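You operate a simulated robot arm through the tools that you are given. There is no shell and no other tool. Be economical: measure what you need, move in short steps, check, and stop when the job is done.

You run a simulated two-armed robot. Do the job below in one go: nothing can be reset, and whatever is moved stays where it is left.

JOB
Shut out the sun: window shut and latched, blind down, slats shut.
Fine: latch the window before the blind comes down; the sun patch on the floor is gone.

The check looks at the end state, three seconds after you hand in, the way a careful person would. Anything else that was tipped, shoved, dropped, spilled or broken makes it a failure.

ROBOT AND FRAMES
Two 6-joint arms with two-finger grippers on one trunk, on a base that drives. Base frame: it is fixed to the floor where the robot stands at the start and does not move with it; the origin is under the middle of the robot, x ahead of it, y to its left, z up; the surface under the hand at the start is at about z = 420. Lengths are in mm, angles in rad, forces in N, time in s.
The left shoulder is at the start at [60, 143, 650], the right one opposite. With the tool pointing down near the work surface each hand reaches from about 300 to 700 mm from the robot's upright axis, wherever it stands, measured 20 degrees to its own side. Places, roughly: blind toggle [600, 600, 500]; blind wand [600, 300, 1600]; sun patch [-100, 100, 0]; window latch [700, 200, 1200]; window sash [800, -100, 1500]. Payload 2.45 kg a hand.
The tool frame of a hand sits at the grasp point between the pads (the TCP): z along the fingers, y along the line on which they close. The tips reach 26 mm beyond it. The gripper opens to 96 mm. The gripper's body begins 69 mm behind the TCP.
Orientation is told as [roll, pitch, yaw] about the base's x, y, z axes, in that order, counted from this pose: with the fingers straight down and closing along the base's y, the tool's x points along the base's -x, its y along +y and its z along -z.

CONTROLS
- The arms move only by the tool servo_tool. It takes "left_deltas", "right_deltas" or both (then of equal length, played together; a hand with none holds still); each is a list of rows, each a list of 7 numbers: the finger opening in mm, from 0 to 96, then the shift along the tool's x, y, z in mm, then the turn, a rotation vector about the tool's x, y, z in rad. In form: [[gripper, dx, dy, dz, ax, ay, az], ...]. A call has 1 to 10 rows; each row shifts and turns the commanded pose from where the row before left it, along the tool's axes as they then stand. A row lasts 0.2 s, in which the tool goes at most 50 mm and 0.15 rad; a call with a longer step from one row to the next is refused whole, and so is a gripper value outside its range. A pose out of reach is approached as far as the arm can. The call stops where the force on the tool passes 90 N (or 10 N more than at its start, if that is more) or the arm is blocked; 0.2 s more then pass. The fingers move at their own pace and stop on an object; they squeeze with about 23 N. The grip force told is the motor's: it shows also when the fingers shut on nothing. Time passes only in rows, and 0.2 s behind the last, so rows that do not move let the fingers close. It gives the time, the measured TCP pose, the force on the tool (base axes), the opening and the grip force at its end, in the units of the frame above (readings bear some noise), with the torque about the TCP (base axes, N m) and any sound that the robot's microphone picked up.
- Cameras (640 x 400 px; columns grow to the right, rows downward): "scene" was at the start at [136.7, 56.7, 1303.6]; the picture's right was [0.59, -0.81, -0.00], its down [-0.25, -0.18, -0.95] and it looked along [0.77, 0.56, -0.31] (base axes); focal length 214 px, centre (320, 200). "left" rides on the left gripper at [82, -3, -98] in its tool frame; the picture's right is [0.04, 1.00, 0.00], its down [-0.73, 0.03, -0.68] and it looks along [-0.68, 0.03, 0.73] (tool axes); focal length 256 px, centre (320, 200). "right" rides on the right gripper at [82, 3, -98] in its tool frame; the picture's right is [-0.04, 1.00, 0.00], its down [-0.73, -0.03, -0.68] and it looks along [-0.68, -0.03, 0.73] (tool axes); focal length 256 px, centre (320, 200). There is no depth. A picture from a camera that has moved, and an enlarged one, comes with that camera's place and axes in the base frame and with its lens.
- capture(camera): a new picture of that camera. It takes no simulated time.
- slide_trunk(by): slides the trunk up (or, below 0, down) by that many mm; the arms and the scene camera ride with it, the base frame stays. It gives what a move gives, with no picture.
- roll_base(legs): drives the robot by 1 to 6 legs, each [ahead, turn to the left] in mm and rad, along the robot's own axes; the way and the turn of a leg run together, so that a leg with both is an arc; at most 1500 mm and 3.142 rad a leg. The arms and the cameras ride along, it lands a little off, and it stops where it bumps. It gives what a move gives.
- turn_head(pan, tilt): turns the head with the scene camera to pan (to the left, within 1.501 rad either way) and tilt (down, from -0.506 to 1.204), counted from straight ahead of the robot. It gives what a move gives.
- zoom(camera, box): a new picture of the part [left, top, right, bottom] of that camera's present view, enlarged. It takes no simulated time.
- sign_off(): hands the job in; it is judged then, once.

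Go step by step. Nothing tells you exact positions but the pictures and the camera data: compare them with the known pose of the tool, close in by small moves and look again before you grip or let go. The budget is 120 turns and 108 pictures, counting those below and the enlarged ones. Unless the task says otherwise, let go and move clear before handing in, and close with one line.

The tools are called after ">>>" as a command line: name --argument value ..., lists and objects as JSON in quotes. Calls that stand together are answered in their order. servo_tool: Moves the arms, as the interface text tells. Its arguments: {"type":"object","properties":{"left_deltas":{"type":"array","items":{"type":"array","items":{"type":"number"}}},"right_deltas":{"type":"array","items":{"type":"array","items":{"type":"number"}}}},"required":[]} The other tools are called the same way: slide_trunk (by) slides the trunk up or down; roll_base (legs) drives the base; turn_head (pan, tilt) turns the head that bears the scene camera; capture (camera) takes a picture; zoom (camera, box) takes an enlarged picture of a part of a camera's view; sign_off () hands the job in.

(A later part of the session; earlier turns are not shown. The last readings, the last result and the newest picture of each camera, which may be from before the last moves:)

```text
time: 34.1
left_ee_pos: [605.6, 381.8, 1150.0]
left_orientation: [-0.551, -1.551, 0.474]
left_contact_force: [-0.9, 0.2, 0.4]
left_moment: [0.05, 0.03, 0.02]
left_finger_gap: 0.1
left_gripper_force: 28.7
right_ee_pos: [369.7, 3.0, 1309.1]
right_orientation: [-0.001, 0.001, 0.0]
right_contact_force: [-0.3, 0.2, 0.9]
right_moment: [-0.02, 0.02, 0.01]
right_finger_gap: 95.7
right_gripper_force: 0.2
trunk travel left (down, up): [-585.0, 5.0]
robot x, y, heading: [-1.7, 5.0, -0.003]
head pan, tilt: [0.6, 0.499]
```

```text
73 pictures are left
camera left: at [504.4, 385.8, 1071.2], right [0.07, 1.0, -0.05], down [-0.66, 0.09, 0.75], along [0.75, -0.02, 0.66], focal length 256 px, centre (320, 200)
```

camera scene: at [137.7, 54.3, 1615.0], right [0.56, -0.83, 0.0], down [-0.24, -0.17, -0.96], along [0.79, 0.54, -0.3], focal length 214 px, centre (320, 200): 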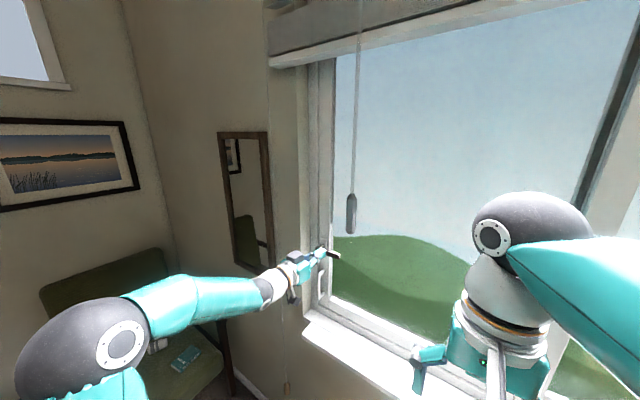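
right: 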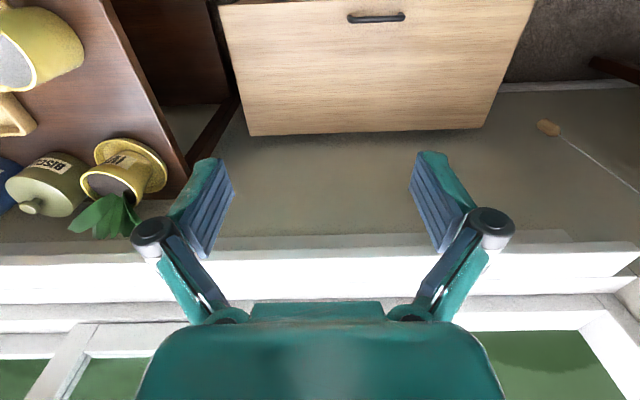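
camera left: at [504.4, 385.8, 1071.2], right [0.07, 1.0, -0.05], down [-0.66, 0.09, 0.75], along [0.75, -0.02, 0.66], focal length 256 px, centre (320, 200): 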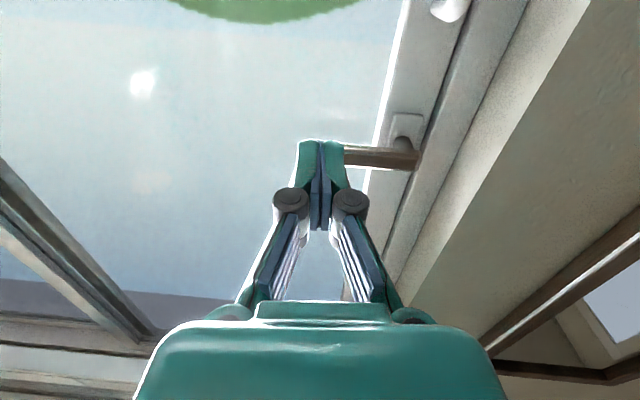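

Now I'll move forward beneath the lever tip and push up.

>>> servo_tool --left_deltas '[[0, 0, 0, 35, 0, 0, 0], [0, 0, 0, 35, 0, 0, 0], [0, 0, 0, 35, 0, 0, 0], [0, -15, 0, 0, 0, 0, 0], [0, -12, 0, 0, 0, 0, 0], [0, -10, 0, 0, 0, 0, 0], [0, -10, 1, 0, 0, 0, 0], [0, -10, 2, 0, 0, 0, 0]]'

>>> capture --camera "left"

>>> zoom --camera "scene" --box '[250, 140, 410, 260]'

```text
time: 35.9
left_ee_pos: [712.7, 377.3, 1205.3]
left_orientation: [-0.564, -1.547, 0.49]
left_contact_force: [-0.1, -1.5, -1.3]
left_moment: [-0.03, -0.01, -0.01]
left_finger_gap: 0.0
left_gripper_force: 28.6
right_ee_pos: [372.2, 3.2, 1310.2]
right_orientation: [0.001, -0.001, 0.001]
right_contact_force: [-0.6, -0.4, -0.2]
right_moment: [0.0, 0.03, -0.02]
right_finger_gap: 96.0
right_gripper_force: 0.1
trunk travel left (down, up): [-585.0, 5.0]
robot x, y, heading: [0.2, -1.8, -0.001]
head pan, tilt: [0.6, 0.499]
```

```text
72 pictures are left
camera left: at [611.4, 381.5, 1126.6], right [0.07, 1.0, -0.05], down [-0.66, 0.09, 0.75], along [0.75, -0.02, 0.66], focal length 256 px, centre (320, 200)
```

left: 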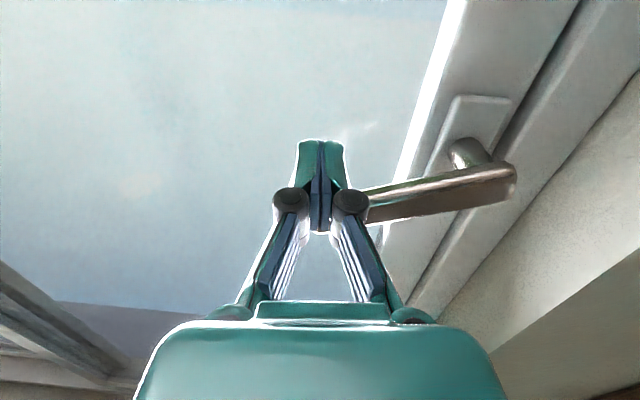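

```text
3.33 times, centred on (330, 200) of scene
camera zoom: at [136.9, 52.9, 1596.5], right [0.56, -0.83, 0.0], down [-0.4, -0.27, -0.88], along [0.72, 0.5, -0.48], focal length 715 px, centre (287, 200)
```

zoom: 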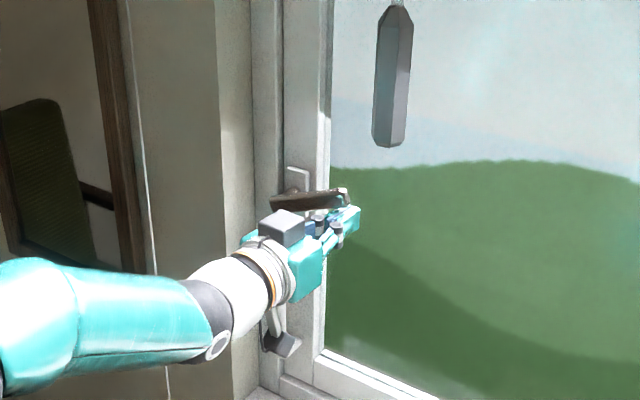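

Upward turns freely. I'll continue around the arc until the lever stands upright.

>>> servo_tool --left_deltas '[[0, -16, 4, 0, 0, 0, 0], [0, -16, 6, 0, 0, 0, 0], [0, -12, 10, 0, 0, 0, 0], [0, -12, 12, 0, 0, 0, 0], [0, -6, 10, 0, 0, 0, 0]]'

>>> capture --camera "left"

>>> zoom --camera "scene" --box '[250, 120, 410, 240]'

```text
time: 37.1
left_ee_pos: [715.9, 419.7, 1266.6]
left_orientation: [-0.565, -1.547, 0.486]
left_contact_force: [0.6, -1.3, 0.0]
left_moment: [-0.01, 0.01, 0.02]
left_finger_gap: 0.3
left_gripper_force: 28.2
right_ee_pos: [372.1, 3.5, 1309.2]
right_orientation: [0.002, 0.001, 0.0]
right_contact_force: [0.2, 0.4, 0.3]
right_moment: [0.02, -0.01, 0.02]
right_finger_gap: 95.9
right_gripper_force: 0.2
trunk travel left (down, up): [-585.0, 5.0]
robot x, y, heading: [-1.4, 2.0, 0.007]
head pan, tilt: [0.6, 0.499]
```

```text
70 pictures are left
camera left: at [616.0, 424.5, 1187.7], right [0.07, 1.0, -0.05], down [-0.66, 0.09, 0.75], along [0.75, -0.02, 0.66], focal length 256 px, centre (320, 200)
```

left: 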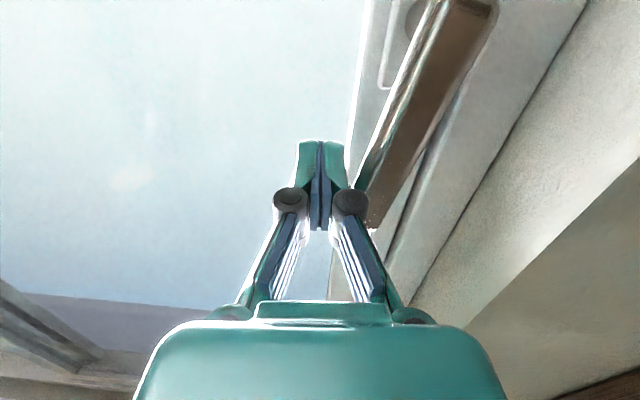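

```text
3.33 times, centred on (330, 180) of scene
camera zoom: at [136.6, 53.0, 1596.5], right [0.56, -0.83, 0.0], down [-0.4, -0.27, -0.88], along [0.72, 0.5, -0.48], focal length 715 px, centre (287, 267)
```

zoom: 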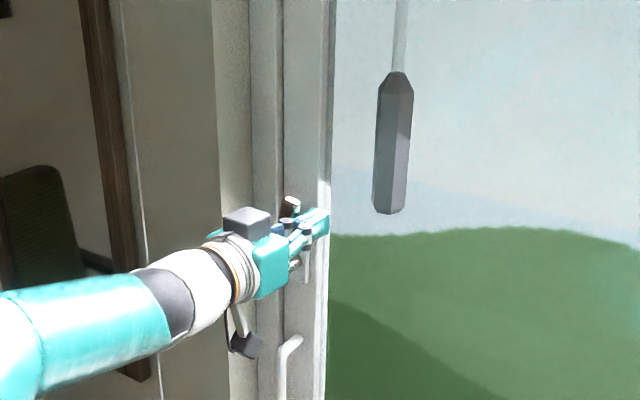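

The lever is at about 70°. I'll continue gently toward +y until it stops.

>>> servo_tool --left_deltas '[[0, -5, 6, 0, 0, 0, 0], [0, -3, 6, 0, 0, 0, 0], [0, -1, 6, 0, 0, 0, 0], [0, 0, 5, 0, 0, 0, 0], [0, 0, 5, 0, 0, 0, 0], [0, 0, 0, 0, 0, 0, 0]]'

>>> capture --camera "left"

>>> zoom --camera "scene" --box '[250, 120, 410, 240]'

```text
time: 38.5
left_ee_pos: [718.3, 434.1, 1274.6]
left_orientation: [-0.366, -1.547, 0.273]
left_contact_force: [-22.4, -49.4, -18.9]
left_moment: [-0.32, -0.15, 0.72]
left_finger_gap: 0.0
left_gripper_force: 28.1
right_ee_pos: [370.4, -3.5, 1309.8]
right_orientation: [0.005, -0.001, -0.003]
right_contact_force: [-1.1, 0.2, 0.6]
right_moment: [0.01, 0.01, 0.02]
right_finger_gap: 95.8
right_gripper_force: 0.1
trunk travel left (down, up): [-585.0, 5.0]
robot x, y, heading: [0.5, 3.7, -0.0]
head pan, tilt: [0.6, 0.499]
```

```text
68 pictures are left
camera left: at [617.5, 439.5, 1196.2], right [0.09, 0.99, -0.05], down [-0.66, 0.1, 0.75], along [0.75, -0.04, 0.66], focal length 256 px, centre (320, 200)
```

left: 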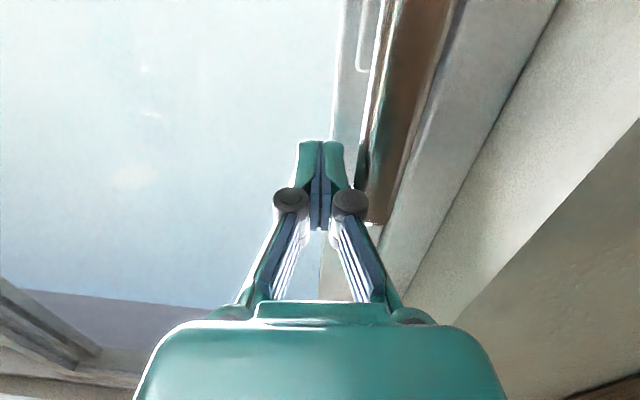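

```text
3.33 times, centred on (330, 180) of scene
camera zoom: at [134.0, 44.1, 1596.9], right [0.56, -0.83, 0.0], down [-0.39, -0.27, -0.88], along [0.73, 0.5, -0.47], focal length 715 px, centre (287, 267)
```

zoom: 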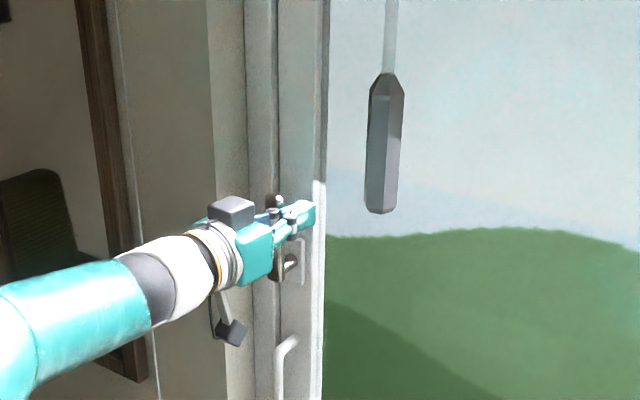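

The lever hit its stop upright. I'll back off and look.

>>> servo_tool --left_deltas '[[0, 0, -15, 0, 0, 0, 0], [0, 0, -10, 0, 0, 0, 0], [0, 0, 0, -40, 0, 0, 0], [0, 0, 0, -40, 0, 0, 0], [0, 0, 0, -40, 0, 0, 0], [0, 40, 0, -20, 0, 0, 0], [0, 40, 0, 0, 0, 0, 0], [0, 40, 0, 0, 0, 0, 0]]'

>>> zoom --camera "scene" --box '[250, 120, 410, 240]'

>>> capture --camera "left"

```text
time: 40.3
left_ee_pos: [574.3, 433.6, 1157.2]
left_orientation: [-0.568, -1.547, 0.495]
left_contact_force: [0.3, 0.2, -1.1]
left_moment: [0.03, 0.01, -0.03]
left_finger_gap: 0.0
left_gripper_force: 28.6
right_ee_pos: [371.7, 3.9, 1309.7]
right_orientation: [-0.001, 0.0, -0.001]
right_contact_force: [0.7, -0.4, 0.4]
right_moment: [-0.07, 0.01, -0.01]
right_finger_gap: 95.9
right_gripper_force: 0.1
trunk travel left (down, up): [-585.0, 5.0]
robot x, y, heading: [0.3, -1.5, -0.002]
head pan, tilt: [0.6, 0.499]
```

```text
3.33 times, centred on (330, 180) of scene
camera zoom: at [137.3, 54.0, 1596.4], right [0.57, -0.82, 0.0], down [-0.4, -0.27, -0.88], along [0.72, 0.5, -0.48], focal length 715 px, centre (287, 267)
```

zoom: 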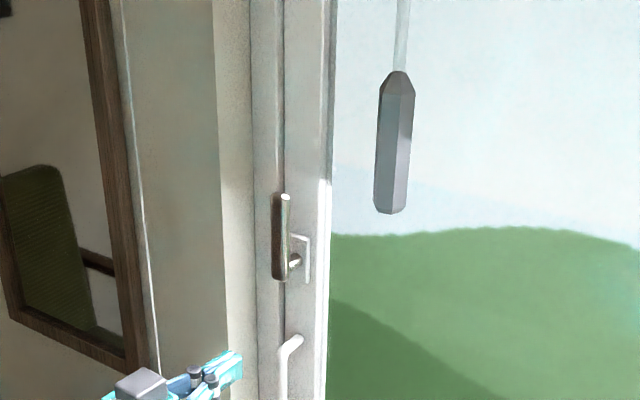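

```text
65 pictures are left
camera left: at [472.8, 437.2, 1078.5], right [0.07, 1.0, -0.05], down [-0.66, 0.09, 0.75], along [0.75, -0.02, 0.66], focal length 256 px, centre (320, 200)
```

left: 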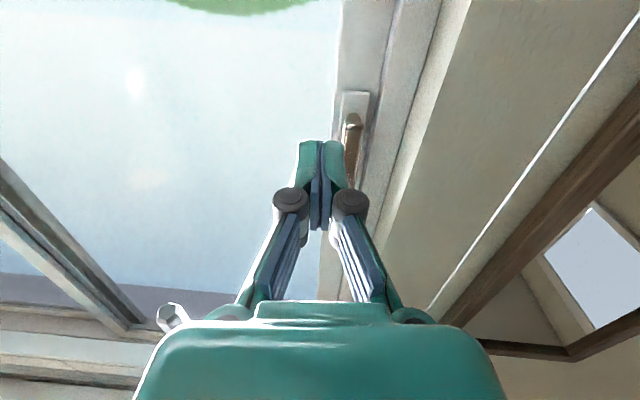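

The lever now stands upright across the joint, so the window is shut and latched. Next is the blind, so I'll look at the toggle and cord at the lower left and at the headrail.

>>> turn_head --pan 0.75 --tilt 1.0

>>> capture --camera "scene"

>>> turn_head --pan 0.65 --tilt -0.3

>>> capture --camera "scene"

```text
time: 41.2
left_ee_pos: [574.0, 432.4, 1158.5]
left_orientation: [-0.565, -1.549, 0.493]
left_contact_force: [-0.4, -0.2, -0.2]
left_moment: [-0.04, 0.01, 0.02]
left_finger_gap: 0.1
left_gripper_force: 28.5
right_ee_pos: [371.9, 2.3, 1309.6]
right_orientation: [0.0, -0.001, -0.001]
right_contact_force: [0.6, 0.0, 0.0]
right_moment: [0.04, -0.02, -0.01]
right_finger_gap: 96.1
right_gripper_force: 0.0
trunk travel left (down, up): [-585.0, 5.0]
robot x, y, heading: [0.4, 2.0, 0.003]
head pan, tilt: [0.75, 1.0]
```

```text
64 pictures are left
camera scene: at [112.6, 49.1, 1555.5], right [0.68, -0.73, 0.0], down [-0.62, -0.57, -0.54], along [0.4, 0.37, -0.84], focal length 214 px, centre (320, 200)
```

scene: 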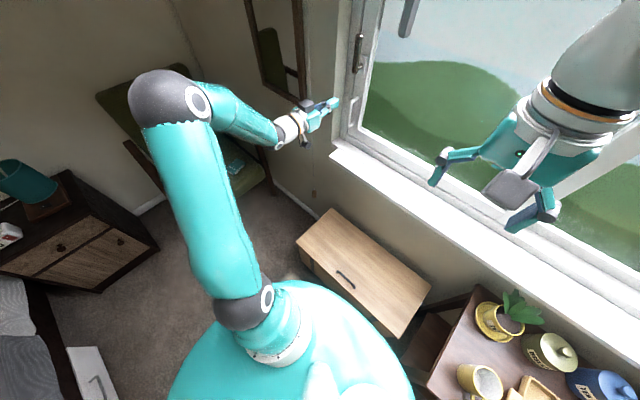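

```text
time: 42.7
left_ee_pos: [574.1, 432.7, 1157.4]
left_orientation: [-0.571, -1.547, 0.494]
left_contact_force: [0.1, 0.6, 0.6]
left_moment: [0.0, 0.03, 0.02]
left_finger_gap: 0.0
left_gripper_force: 28.6
right_ee_pos: [371.2, 3.5, 1309.1]
right_orientation: [0.0, 0.001, 0.0]
right_contact_force: [-0.6, 0.7, 0.7]
right_moment: [-0.01, 0.02, 0.0]
right_finger_gap: 96.1
right_gripper_force: 0.0
trunk travel left (down, up): [-585.0, 5.0]
robot x, y, heading: [-1.3, -0.5, 0.001]
head pan, tilt: [0.649, -0.3]
```

```text
63 pictures are left
camera scene: at [124.2, 49.1, 1668.1], right [0.6, -0.8, 0.0], down [0.23, 0.18, -0.96], along [0.76, 0.58, 0.29], focal length 214 px, centre (320, 200)
```

scene: 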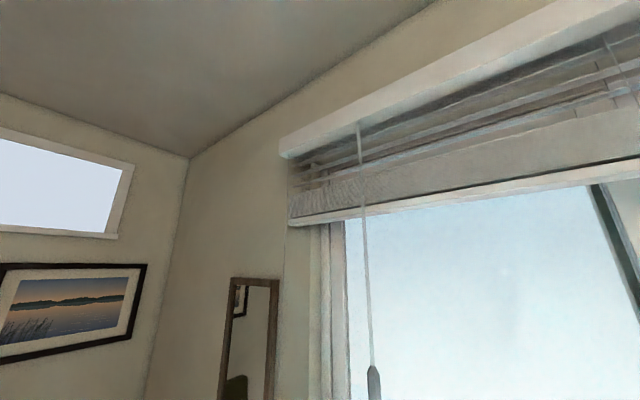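

The toggle hangs at about (618, 573, 500) beside the chest, clear of the chair. I'll retract the left hand, lower the trunk to its starting height, and descend to the toggle.

>>> servo_tool --left_deltas '[[0, 0, 20, -20, 0, 0, 0], [0, 0, 25, -20, 0, 0, 0], [0, 0, 25, -20, 0, 0, 0], [0, 0, 25, -10, 0, 0, 0], [0, 0, 25, 0, 0, 0, 0], [0, 0, 0, 0, 0, 0, 0]]'

>>> slide_trunk --by -310

>>> turn_head --pan 0.75 --tilt 0.8

>>> capture --camera "scene"

```text
time: 44.1
left_ee_pos: [512.7, 558.5, 1157.7]
left_orientation: [-0.578, -1.548, 0.503]
left_contact_force: [-0.1, -0.4, 0.9]
left_moment: [0.0, 0.0, 0.02]
left_finger_gap: 0.0
left_gripper_force: 28.2
right_ee_pos: [371.5, 2.9, 1309.4]
right_orientation: [-0.002, 0.001, 0.001]
right_contact_force: [1.4, 0.1, -0.1]
right_moment: [0.03, 0.03, -0.02]
right_finger_gap: 96.3
right_gripper_force: 0.0
trunk travel left (down, up): [-585.0, 5.0]
robot x, y, heading: [2.6, 0.4, -0.001]
head pan, tilt: [0.649, -0.3]
```

```text
time: 47.2
left_ee_pos: [514.0, 557.8, 848.6]
left_orientation: [-0.575, -1.548, 0.499]
left_contact_force: [-0.3, 1.1, 0.6]
left_moment: [0.0, -0.02, 0.0]
left_finger_gap: 0.0
left_gripper_force: 28.1
right_ee_pos: [372.3, 3.3, 999.7]
right_orientation: [0.001, -0.001, 0.0]
right_contact_force: [-0.1, -0.7, -0.1]
right_moment: [-0.03, -0.03, -0.02]
right_finger_gap: 95.9
right_gripper_force: 0.0
trunk travel left (down, up): [-275.0, 315.0]
robot x, y, heading: [0.5, 0.6, 0.0]
head pan, tilt: [0.649, -0.3]
```

```text
time: 48.5
left_ee_pos: [514.0, 558.4, 847.8]
left_orientation: [-0.574, -1.546, 0.498]
left_contact_force: [-0.6, 0.0, 0.1]
left_moment: [-0.03, -0.01, 0.0]
left_finger_gap: 0.2
left_gripper_force: 28.7
right_ee_pos: [371.2, 3.0, 999.5]
right_orientation: [0.0, -0.001, -0.001]
right_contact_force: [-1.3, 0.8, -1.1]
right_moment: [-0.01, -0.01, 0.0]
right_finger_gap: 96.0
right_gripper_force: 0.0
trunk travel left (down, up): [-275.0, 315.0]
robot x, y, heading: [-0.6, -2.4, -0.003]
head pan, tilt: [0.75, 0.799]
```

```text
62 pictures are left
camera scene: at [120.4, 56.7, 1260.6], right [0.68, -0.73, 0.0], down [-0.52, -0.49, -0.7], along [0.51, 0.48, -0.72], focal length 214 px, centre (320, 200)
```

scene: 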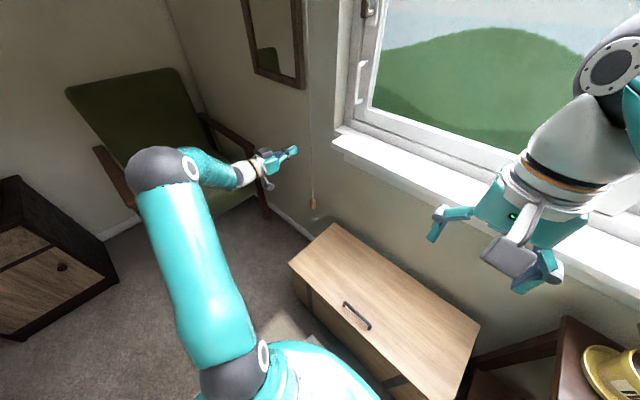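

The toggle is confirmed at about (620, 573, 502). I'll descend in front of it with the fingers part open.

>>> servo_tool --left_deltas '[[0, 45, 3, -3, 0, 0, 0], [0, 45, 3, -3, 0, 0, 0], [0, 45, 3, -3, 0, 0, 0], [60, 45, 3, 0, 0, 0, 0], [60, 45, 2, 0, 0, 0, 0], [60, 45, 0, 0, 0, 0, 0], [60, 40, 0, 0, 0, 0, 0], [60, 0, 0, 0, 0, 0, 0]]'

>>> capture --camera "left"

>>> capture --camera "scene"

```text
time: 50.3
left_ee_pos: [499.3, 567.5, 537.3]
left_orientation: [-0.572, -1.549, 0.497]
left_contact_force: [-0.4, 0.4, -0.8]
left_moment: [-0.04, -0.01, -0.01]
left_finger_gap: 59.9
left_gripper_force: 0.0
right_ee_pos: [370.6, 4.1, 999.3]
right_orientation: [0.0, -0.001, 0.001]
right_contact_force: [0.2, 0.1, -1.1]
right_moment: [-0.01, 0.03, 0.01]
right_finger_gap: 96.0
right_gripper_force: 0.2
trunk travel left (down, up): [-275.0, 315.0]
robot x, y, heading: [0.4, -3.2, -0.0]
head pan, tilt: [0.75, 0.799]
```

```text
61 pictures are left
camera left: at [398.6, 571.6, 458.6], right [0.07, 1.0, -0.05], down [-0.66, 0.09, 0.75], along [0.75, -0.02, 0.66], focal length 256 px, centre (320, 200)
```

left: 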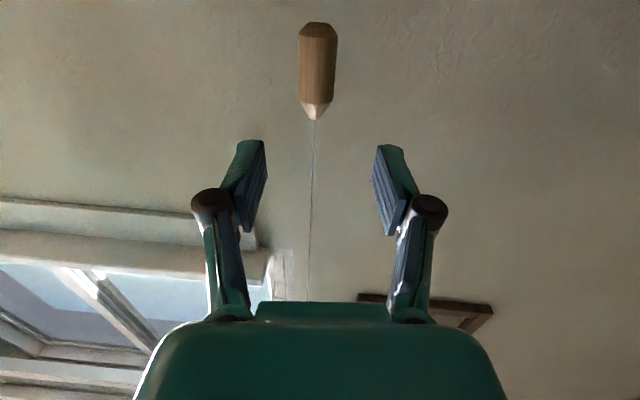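

```text
60 pictures are left
camera scene: at [120.4, 56.9, 1260.6], right [0.68, -0.73, 0.0], down [-0.52, -0.49, -0.7], along [0.51, 0.48, -0.72], focal length 214 px, centre (320, 200)
```

scene: 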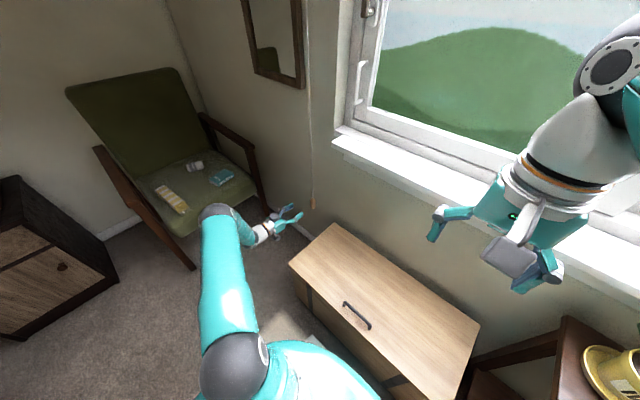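

The toggle spans about z 484–557 at y ≈ 557. I'll line up with it and advance.

>>> servo_tool --left_deltas '[[60, 10, -3, 25, 0, 0, 0], [60, 7, 0, 30, 0, 0, 0], [60, 0, 0, 30, 0, 0, 0], [60, 0, 0, 0, 0, 0, 0]]'

>>> capture --camera "left"

>>> zoom --camera "scene" --box '[240, 160, 360, 260]'

```text
time: 51.3
left_ee_pos: [583.5, 559.2, 518.7]
left_orientation: [-0.566, -1.549, 0.491]
left_contact_force: [0.1, 0.8, 0.0]
left_moment: [0.0, 0.0, -0.01]
left_finger_gap: 60.0
left_gripper_force: 0.1
right_ee_pos: [371.4, 2.7, 999.4]
right_orientation: [0.0, -0.001, 0.001]
right_contact_force: [0.1, -0.5, 0.8]
right_moment: [-0.03, -0.01, -0.07]
right_finger_gap: 96.0
right_gripper_force: 0.1
trunk travel left (down, up): [-275.0, 315.0]
robot x, y, heading: [-2.0, 3.9, 0.002]
head pan, tilt: [0.75, 0.799]
```

```text
59 pictures are left
camera left: at [483.1, 562.6, 440.3], right [0.07, 1.0, -0.05], down [-0.66, 0.09, 0.75], along [0.75, -0.02, 0.66], focal length 256 px, centre (320, 200)
```

left: 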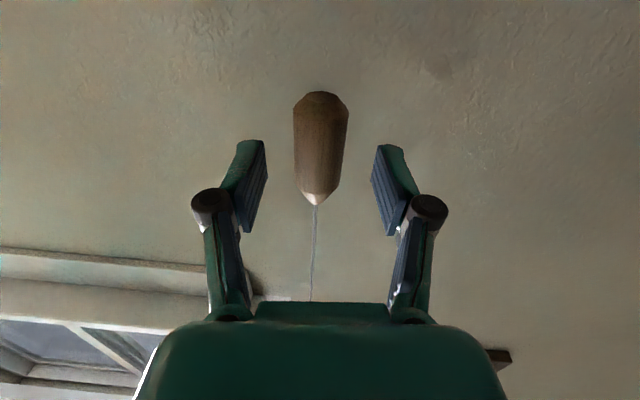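

```text
4.00 times, centred on (300, 210) of scene
camera zoom: at [120.5, 56.6, 1260.5], right [0.68, -0.73, 0.0], down [-0.52, -0.49, -0.7], along [0.51, 0.48, -0.72], focal length 858 px, centre (400, 160)
```

zoom: 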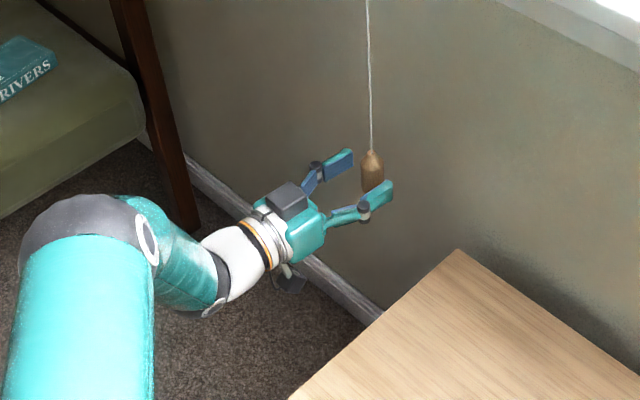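

The toggle is at x ≈ 609, centred between the fingers. I'll move 24 mm in and close.

>>> servo_tool --left_deltas '[[60, 4, 0, 12, 0, 0, 0], [60, 0, 0, 12, 0, 0, 0], [5, 0, 0, 0, 0, 0, 0], [5, 0, 0, 0, 0, 0, 0], [5, 0, 0, 0, 0, 0, 0]]'

>>> capture --camera "left"

```text
time: 52.5
left_ee_pos: [607.1, 556.4, 513.8]
left_orientation: [-0.461, -1.551, 0.384]
left_contact_force: [-0.3, -1.9, -1.7]
left_moment: [1.11, 0.02, -0.07]
left_finger_gap: 25.6
left_gripper_force: 45.0
right_ee_pos: [371.3, 3.1, 999.3]
right_orientation: [-0.001, -0.001, 0.001]
right_contact_force: [-0.5, 0.7, -0.3]
right_moment: [-0.02, -0.03, -0.01]
right_finger_gap: 96.1
right_gripper_force: 0.0
trunk travel left (down, up): [-275.0, 315.0]
robot x, y, heading: [-1.2, -0.6, -0.001]
head pan, tilt: [0.75, 0.799]
```

```text
57 pictures are left
camera left: at [506.9, 560.2, 436.3], right [0.08, 1.0, -0.05], down [-0.66, 0.09, 0.75], along [0.75, -0.02, 0.66], focal length 256 px, centre (320, 200)
```

left: 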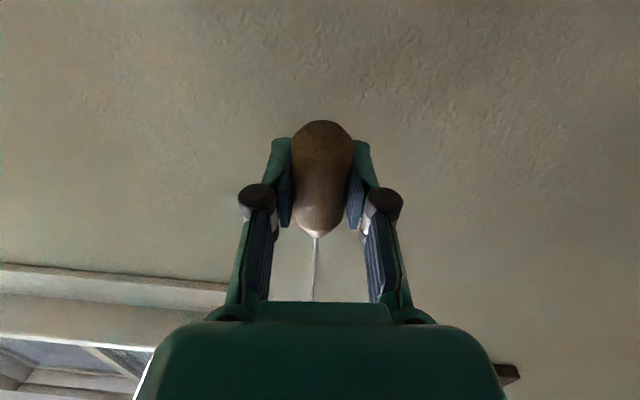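

The toggle is held. I'll pull down a little and note the force and any sound.

>>> servo_tool --left_deltas '[[5, 6, 0, 0, 0, 0, 0], [5, 6, 0, 0, 0, 0, 0], [5, 6, 0, 0, 0, 0, 0], [5, 6, 0, 0, 0, 0, 0]]'

>>> turn_head --pan 0.65 --tilt -0.3

>>> capture --camera "scene"

```text
time: 53.5
left_ee_pos: [608.8, 557.1, 503.7]
left_orientation: [-3.111, -1.565, 3.031]
left_contact_force: [6.0, -10.0, 43.1]
left_moment: [0.96, -0.19, -0.11]
left_finger_gap: 25.5
left_gripper_force: 45.0
right_ee_pos: [368.8, 0.1, 1000.8]
right_orientation: [0.004, -0.003, -0.001]
right_contact_force: [1.1, 0.4, 0.4]
right_moment: [0.0, -0.01, 0.02]
right_finger_gap: 96.3
right_gripper_force: 0.0
trunk travel left (down, up): [-275.0, 315.0]
robot x, y, heading: [-2.4, -0.3, 0.002]
head pan, tilt: [0.75, 0.799]
```

```text
time: 54.8
left_ee_pos: [608.7, 556.8, 502.0]
left_orientation: [-3.134, -1.567, 3.05]
left_contact_force: [8.6, -8.7, 41.4]
left_moment: [0.12, -0.03, -0.08]
left_finger_gap: 25.8
left_gripper_force: 44.8
right_ee_pos: [368.7, 0.4, 1001.5]
right_orientation: [0.002, 0.0, 0.001]
right_contact_force: [0.0, -1.1, -0.4]
right_moment: [0.01, -0.02, -0.01]
right_finger_gap: 96.1
right_gripper_force: 0.1
trunk travel left (down, up): [-275.0, 315.0]
robot x, y, heading: [-0.3, -1.5, 0.001]
head pan, tilt: [0.649, -0.3]
```

```text
56 pictures are left
camera scene: at [120.2, 45.1, 1358.7], right [0.6, -0.8, 0.0], down [0.24, 0.18, -0.95], along [0.76, 0.58, 0.3], focal length 214 px, centre (320, 200)
```

scene: 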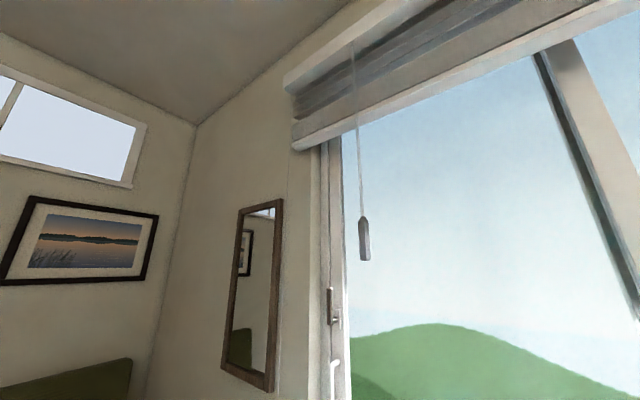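

Pulling down is taut at about 42 N with little travel. I'll let the toggle up slowly and see whether the blind follows or the cord goes slack.

>>> servo_tool --left_deltas '[[5, -10, 0, 0, 0, 0, 0], [5, -10, 0, 0, 0, 0, 0], [5, -10, 0, 0, 0, 0, 0], [5, -15, 0, 0, 0, 0, 0], [5, -15, 0, 0, 0, 0, 0], [5, -15, 0, 0, 0, 0, 0], [5, 0, 0, 0, 0, 0, 0]]'

>>> capture --camera "scene"

>>> capture --camera "left"

```text
time: 56.4
left_ee_pos: [608.4, 556.6, 566.6]
left_orientation: [-0.523, -1.548, 0.446]
left_contact_force: [13.2, -13.5, -0.8]
left_moment: [1.18, 0.71, 0.08]
left_finger_gap: 25.8
left_gripper_force: 45.3
right_ee_pos: [372.6, 2.6, 998.1]
right_orientation: [0.001, 0.001, -0.001]
right_contact_force: [0.6, 0.3, -0.2]
right_moment: [-0.01, 0.0, -0.01]
right_finger_gap: 96.2
right_gripper_force: 0.0
trunk travel left (down, up): [-275.0, 315.0]
robot x, y, heading: [-0.1, -0.3, -0.0]
head pan, tilt: [0.649, -0.3]
```

```text
55 pictures are left
camera scene: at [125.4, 48.2, 1358.1], right [0.6, -0.8, 0.0], down [0.23, 0.18, -0.96], along [0.76, 0.58, 0.29], focal length 214 px, centre (320, 200)
```

scene: 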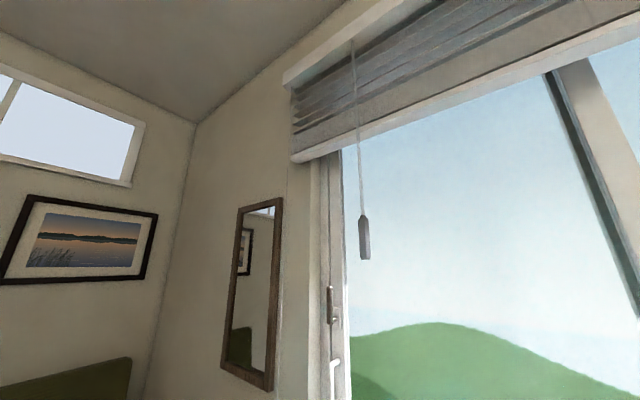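

```text
54 pictures are left
camera left: at [507.1, 560.2, 486.9], right [0.08, 1.0, -0.05], down [-0.66, 0.09, 0.75], along [0.75, -0.02, 0.66], focal length 256 px, centre (320, 200)
```

left: 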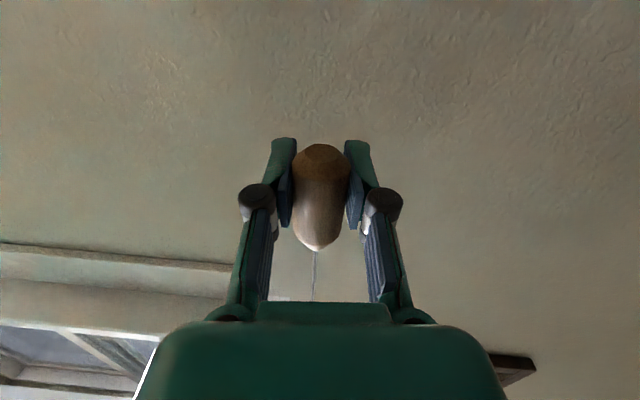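

The pull released the lock, and the blind comes down as the toggle rises. I'll keep feeding it up with the trunk.

>>> slide_trunk --by 155

>>> capture --camera "scene"

>>> capture --camera "left"

```text
time: 58.2
left_ee_pos: [609.4, 556.5, 720.8]
left_orientation: [-0.446, -1.547, 0.366]
left_contact_force: [5.5, -17.2, 0.2]
left_moment: [1.09, 0.61, 0.07]
left_finger_gap: 25.7
left_gripper_force: 45.1
right_ee_pos: [373.0, 1.6, 1154.4]
right_orientation: [0.003, 0.002, -0.003]
right_contact_force: [0.1, 1.0, -0.1]
right_moment: [-0.02, -0.04, 0.0]
right_finger_gap: 96.1
right_gripper_force: 0.2
trunk travel left (down, up): [-430.0, 160.0]
robot x, y, heading: [3.3, -0.3, -0.0]
head pan, tilt: [0.649, -0.3]
```

```text
53 pictures are left
camera scene: at [124.9, 47.1, 1513.2], right [0.6, -0.8, 0.0], down [0.23, 0.18, -0.96], along [0.76, 0.58, 0.3], focal length 214 px, centre (320, 200)
```

scene: 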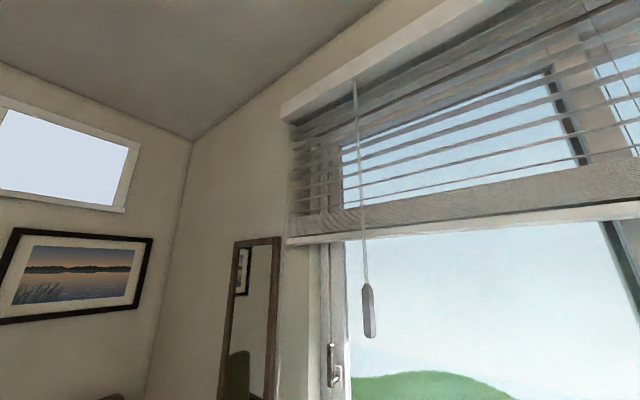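

```text
52 pictures are left
camera left: at [507.1, 560.4, 643.0], right [0.08, 1.0, -0.05], down [-0.66, 0.09, 0.75], along [0.75, -0.02, 0.66], focal length 256 px, centre (320, 200)
```

left: 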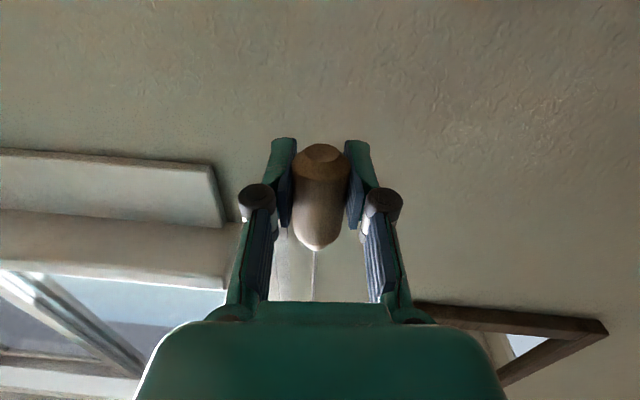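

The blind follows the toggle. I'll relax the side load slightly and continue upward.

>>> slide_trunk --by 155

>>> servo_tool --left_deltas '[[5, -20, -2, 0, 0, 0, 0], [5, -20, -2, 0, 0, 0, 0], [5, -20, 0, 0, 0, 0, 0], [5, -20, 0, 0, 0, 0, 0], [5, -20, 0, 0, 0, 0, 0]]'

>>> capture --camera "scene"

>>> capture --camera "left"

```text
time: 60.0
left_ee_pos: [608.1, 556.3, 876.4]
left_orientation: [-0.45, -1.549, 0.372]
left_contact_force: [1.8, -15.6, 1.5]
left_moment: [1.1, 0.77, 0.05]
left_finger_gap: 25.9
left_gripper_force: 44.6
right_ee_pos: [371.8, 1.2, 1310.0]
right_orientation: [0.002, 0.002, 0.0]
right_contact_force: [-0.3, -0.8, -0.1]
right_moment: [0.0, 0.0, 0.04]
right_finger_gap: 96.0
right_gripper_force: 0.1
trunk travel left (down, up): [-585.0, 5.0]
robot x, y, heading: [1.4, -1.4, 0.004]
head pan, tilt: [0.649, -0.3]
```

```text
time: 61.2
left_ee_pos: [607.5, 556.4, 974.5]
left_orientation: [-0.569, -1.547, 0.496]
left_contact_force: [-7.8, 4.4, -1.1]
left_moment: [1.16, 0.76, 0.23]
left_finger_gap: 25.7
left_gripper_force: 45.6
right_ee_pos: [369.9, 3.8, 1309.8]
right_orientation: [0.0, 0.001, -0.001]
right_contact_force: [-0.3, 0.8, -1.2]
right_moment: [0.02, 0.04, -0.02]
right_finger_gap: 96.0
right_gripper_force: 0.0
trunk travel left (down, up): [-585.0, 5.0]
robot x, y, heading: [-0.6, 4.2, 0.001]
head pan, tilt: [0.649, -0.3]
```

```text
51 pictures are left
camera scene: at [123.0, 49.8, 1668.2], right [0.6, -0.8, 0.0], down [0.24, 0.18, -0.96], along [0.76, 0.58, 0.3], focal length 214 px, centre (320, 200)
```

scene: 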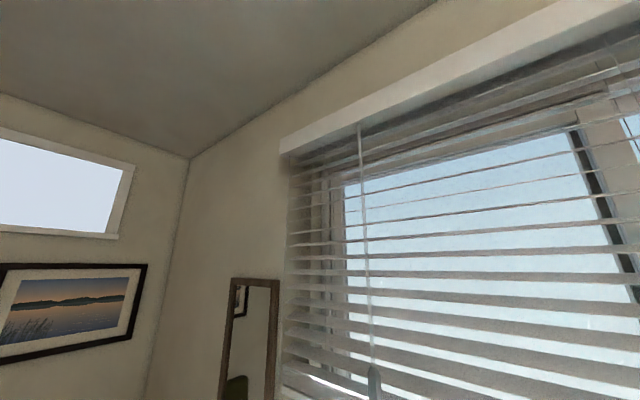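

```text
50 pictures are left
camera left: at [507.0, 559.5, 897.2], right [0.07, 1.0, -0.05], down [-0.66, 0.09, 0.75], along [0.75, -0.02, 0.66], focal length 256 px, centre (320, 200)
```

left: 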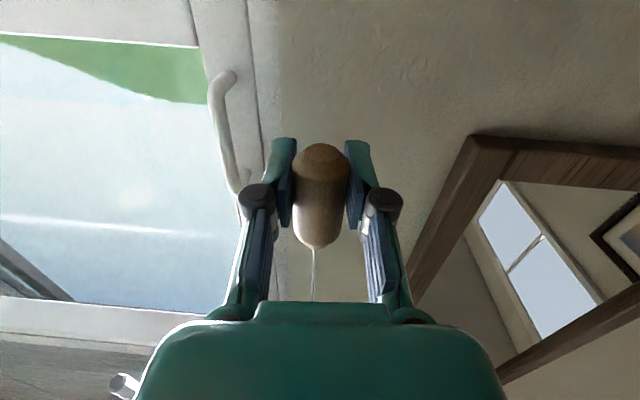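

Still going well, with the mirror about 45 mm clear. I'll continue up and watch the bottom rail.

>>> servo_tool --left_deltas '[[5, -25, 0, 0.5, 0, 0, 0], [5, -25, 0, 0.5, 0, 0, 0], [5, -25, 0, 0.5, 0, 0, 0], [5, -25, 0, 0.5, 0, 0, 0], [5, -25, 0, 0.5, 0, 0, 0], [5, -25, 0, 0.5, 0, 0, 0], [5, -25, 0, 0.5, 0, 0, 0]]'

>>> turn_head --pan 0.6 --tilt 0.4

>>> capture --camera "scene"

>>> capture --camera "left"

```text
time: 62.8
left_ee_pos: [609.4, 555.0, 1156.0]
left_orientation: [-0.614, -1.556, 0.539]
left_contact_force: [-40.8, -13.0, 0.5]
left_moment: [1.11, 0.0, -0.19]
left_finger_gap: 25.7
left_gripper_force: 45.3
right_ee_pos: [364.2, 1.7, 1311.3]
right_orientation: [0.001, -0.005, -0.001]
right_contact_force: [0.9, -0.3, -0.6]
right_moment: [0.0, 0.03, 0.0]
right_finger_gap: 96.2
right_gripper_force: 0.0
trunk travel left (down, up): [-585.0, 5.0]
robot x, y, heading: [1.4, 0.3, -0.004]
head pan, tilt: [0.649, -0.3]
```

```text
time: 63.9
left_ee_pos: [610.3, 557.6, 1154.4]
left_orientation: [-0.642, -1.553, 0.566]
left_contact_force: [-38.7, -11.2, 0.9]
left_moment: [1.04, -0.67, -0.2]
left_finger_gap: 25.7
left_gripper_force: 44.8
right_ee_pos: [365.5, 1.8, 1311.7]
right_orientation: [0.001, -0.004, 0.001]
right_contact_force: [-0.3, 0.0, 0.3]
right_moment: [0.0, -0.02, 0.01]
right_finger_gap: 96.1
right_gripper_force: 0.1
trunk travel left (down, up): [-585.0, 5.0]
robot x, y, heading: [-1.1, 4.5, -0.002]
head pan, tilt: [0.6, 0.4]
```

```text
49 pictures are left
camera scene: at [129.1, 51.6, 1606.6], right [0.56, -0.83, 0.0], down [-0.32, -0.22, -0.92], along [0.76, 0.52, -0.38], focal length 214 px, centre (320, 200)
```

scene: 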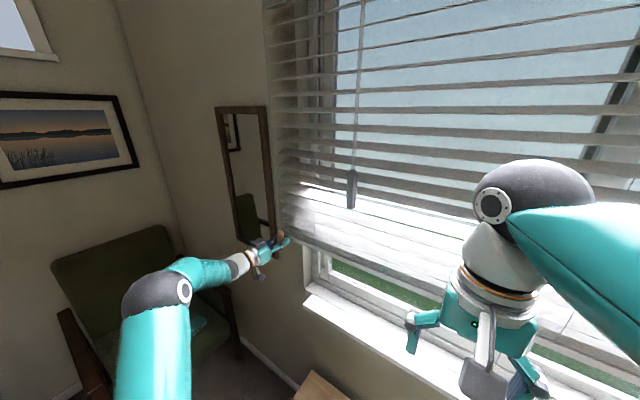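

```text
48 pictures are left
camera left: at [509.1, 560.0, 1074.5], right [0.07, 1.0, -0.05], down [-0.66, 0.09, 0.74], along [0.74, -0.02, 0.67], focal length 256 px, centre (320, 200)
```

left: 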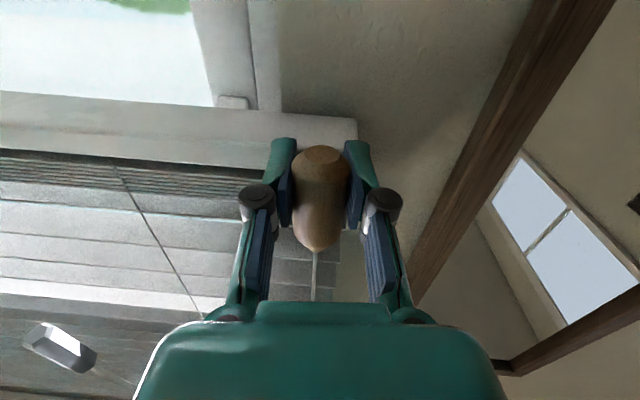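

The fingers are now pressing on the blind (about 39 N toward −x), because its bottom rail passes behind the toggle. I'll back off in x.

>>> servo_tool --left_deltas '[[5, 0, 0, -8, 0, 0, 0], [5, 0, 0, -8, 0, 0, 0], [5, 0, 0, -6, 0, 0, 0]]'

>>> capture --camera "left"

>>> zoom --camera "scene" --box '[220, 170, 380, 290]'

```text
time: 64.7
left_ee_pos: [602.6, 556.6, 1147.7]
left_orientation: [-0.451, -1.538, 0.373]
left_contact_force: [49.0, 0.2, -1.2]
left_moment: [1.11, -0.11, -0.13]
left_finger_gap: 27.1
left_gripper_force: 44.6
right_ee_pos: [378.2, 4.1, 1307.9]
right_orientation: [-0.001, 0.008, -0.001]
right_contact_force: [-0.4, 0.4, 0.0]
right_moment: [0.0, 0.0, -0.04]
right_finger_gap: 96.0
right_gripper_force: 0.1
trunk travel left (down, up): [-585.0, 5.0]
robot x, y, heading: [4.2, -1.6, -0.0]
head pan, tilt: [0.6, 0.4]
```

```text
47 pictures are left
camera left: at [501.0, 560.5, 1068.5], right [0.08, 1.0, -0.05], down [-0.65, 0.09, 0.75], along [0.75, -0.02, 0.66], focal length 256 px, centre (320, 200)
```

left: 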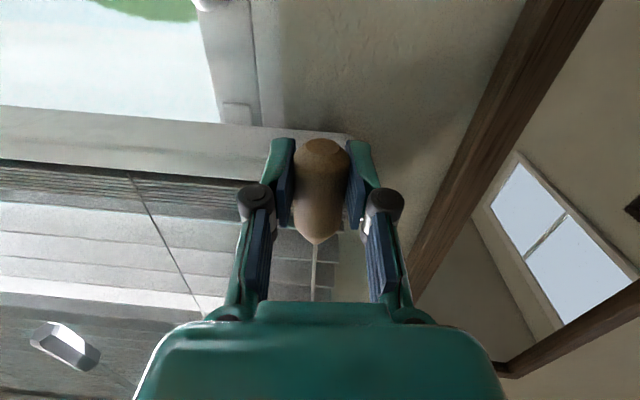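

```text
3.33 times, centred on (300, 230) of scene
camera zoom: at [149.1, 53.5, 1604.6], right [0.56, -0.83, 0.0], down [-0.33, -0.22, -0.92], along [0.76, 0.52, -0.4], focal length 715 px, centre (387, 100)
```

zoom: 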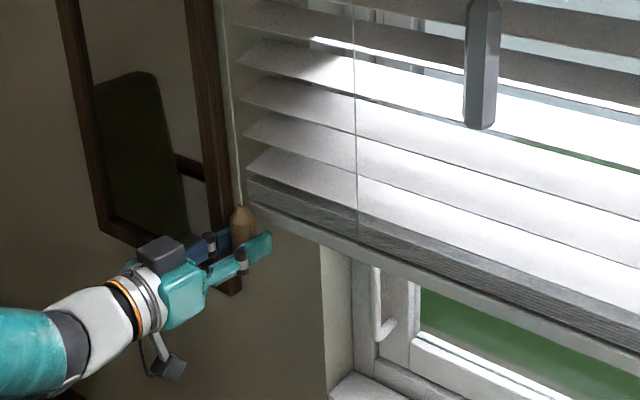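

The toggle runs on a fixed vertical line, so I overcorrected; neutral is about 12 mm forward. The rail is at z ≈ 1170 and needs about 290 mm more, so I'll keep feeding up.

>>> servo_tool --left_deltas '[[5, 0, 0, 6, 0, 0, 0], [5, 0, 0, 6, 0, 0, 0], [5, -20, 0, -0.6, 0, 0, 0], [5, -20, 0, -0.6, 0, 0, 0], [5, -20, 0, -0.6, 0, 0, 0], [5, -20, 0, -0.6, 0, 0, 0], [5, -20, 0, -0.6, 0, 0, 0]]'

>>> capture --camera "left"

>>> capture --camera "scene"

```text
time: 66.3
left_ee_pos: [601.8, 556.1, 1254.8]
left_orientation: [-0.543, -1.553, 0.465]
left_contact_force: [-13.7, -14.3, -1.3]
left_moment: [1.13, 0.05, -0.04]
left_finger_gap: 26.2
left_gripper_force: 44.8
right_ee_pos: [368.3, 1.0, 1311.0]
right_orientation: [0.001, 0.0, -0.001]
right_contact_force: [0.0, 0.2, 0.6]
right_moment: [0.02, 0.03, 0.01]
right_finger_gap: 95.8
right_gripper_force: 0.1
trunk travel left (down, up): [-585.0, 5.0]
robot x, y, heading: [-1.8, 0.7, 0.0]
head pan, tilt: [0.6, 0.4]
```

```text
45 pictures are left
camera left: at [501.4, 560.7, 1175.4], right [0.08, 1.0, -0.05], down [-0.66, 0.09, 0.74], along [0.74, -0.02, 0.67], focal length 256 px, centre (320, 200)
```

left: 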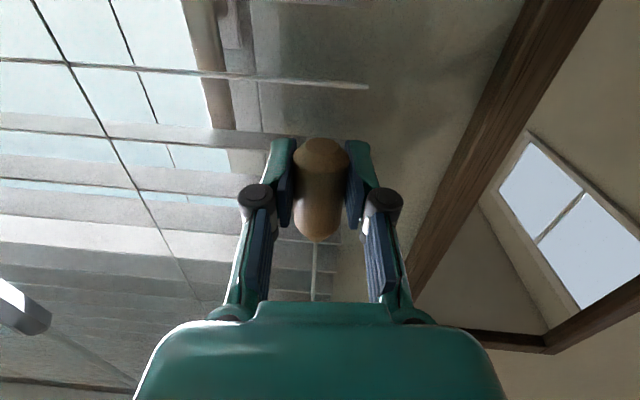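

```text
44 pictures are left
camera scene: at [134.8, 51.6, 1606.0], right [0.57, -0.82, 0.0], down [-0.32, -0.22, -0.92], along [0.76, 0.52, -0.39], focal length 214 px, centre (320, 200)
```

scene: 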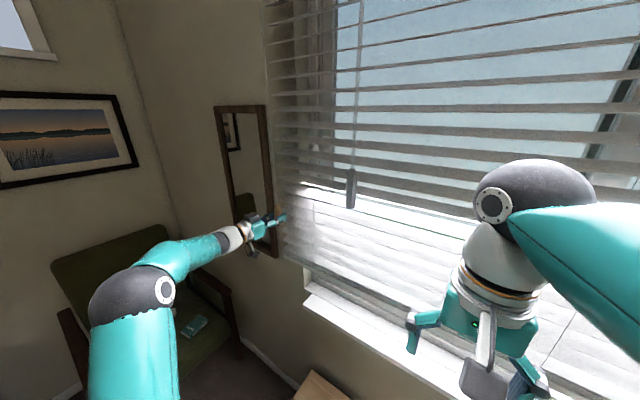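

Going well. I'll continue upward.

>>> servo_tool --left_deltas '[[5, -20, -1.5, -1.5, 0, 0, 0], [5, -20, -1.5, -1.5, 0, 0, 0], [5, -20, 0, -0.6, 0, 0, 0], [5, -20, 0, -0.6, 0, 0, 0], [5, -20, 0, -0.6, 0, 0, 0]]'

>>> capture --camera "left"

>>> capture --camera "scene"

```text
time: 67.5
left_ee_pos: [602.5, 556.7, 1351.7]
left_orientation: [-0.49, -1.551, 0.416]
left_contact_force: [-2.1, -3.5, -1.4]
left_moment: [1.11, 0.3, 0.05]
left_finger_gap: 26.1
left_gripper_force: 45.4
right_ee_pos: [371.0, 2.4, 1308.4]
right_orientation: [0.0, 0.0, 0.001]
right_contact_force: [-0.7, -0.5, 0.4]
right_moment: [-0.02, 0.0, -0.01]
right_finger_gap: 96.3
right_gripper_force: 0.0
trunk travel left (down, up): [-585.0, 5.0]
robot x, y, heading: [-1.9, -0.9, 0.007]
head pan, tilt: [0.6, 0.4]
```

```text
43 pictures are left
camera left: at [501.2, 560.5, 1272.8], right [0.07, 1.0, -0.05], down [-0.66, 0.09, 0.75], along [0.75, -0.02, 0.66], focal length 256 px, centre (320, 200)
```

left: 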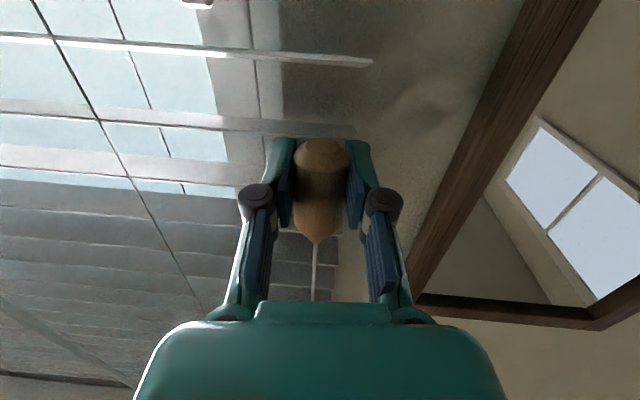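

```text
42 pictures are left
camera scene: at [137.4, 53.3, 1605.7], right [0.57, -0.82, 0.0], down [-0.32, -0.22, -0.92], along [0.76, 0.52, -0.39], focal length 214 px, centre (320, 200)
```

scene: 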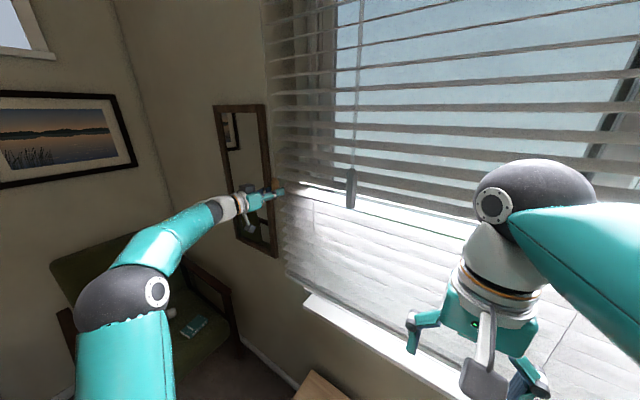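

Nearly down. I'll continue in smaller steps, watching the rail against the sill.

>>> servo_tool --left_deltas '[[5, -15, 0, -0.6, 0, 0, 0], [5, -15, 0, -0.6, 0, 0, 0], [5, -15, 0, -0.6, 0, 0, 0], [5, -15, 0, -0.6, 0, 0, 0], [5, 0, 0, 0, 0, 0, 0]]'

>>> zoom --camera "scene" --box '[230, 160, 440, 320]'

```text
time: 68.7
left_ee_pos: [602.6, 557.0, 1410.3]
left_orientation: [-0.531, -1.548, 0.457]
left_contact_force: [3.2, -0.3, -1.2]
left_moment: [1.18, 0.39, -0.06]
left_finger_gap: 26.2
left_gripper_force: 45.1
right_ee_pos: [371.9, 3.0, 1309.7]
right_orientation: [-0.001, 0.002, -0.002]
right_contact_force: [-0.5, 0.2, 0.5]
right_moment: [0.01, -0.06, -0.02]
right_finger_gap: 96.0
right_gripper_force: 0.1
trunk travel left (down, up): [-585.0, 5.0]
robot x, y, heading: [3.7, -2.3, 0.003]
head pan, tilt: [0.6, 0.4]
```

```text
2.50 times, centred on (335, 240) of scene
camera zoom: at [139.2, 53.8, 1605.6], right [0.56, -0.83, 0.0], down [-0.32, -0.22, -0.92], along [0.76, 0.52, -0.39], focal length 536 px, centre (282, 100)
```

zoom: 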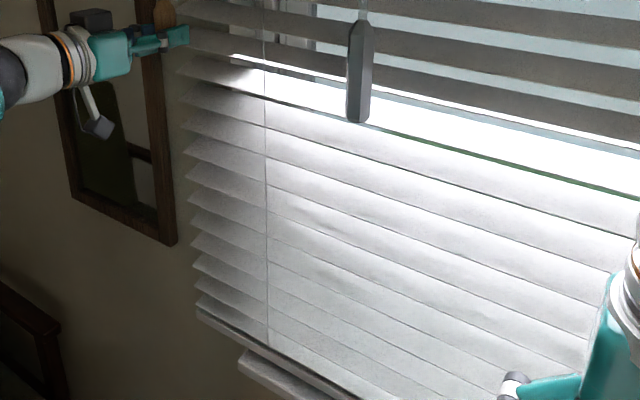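

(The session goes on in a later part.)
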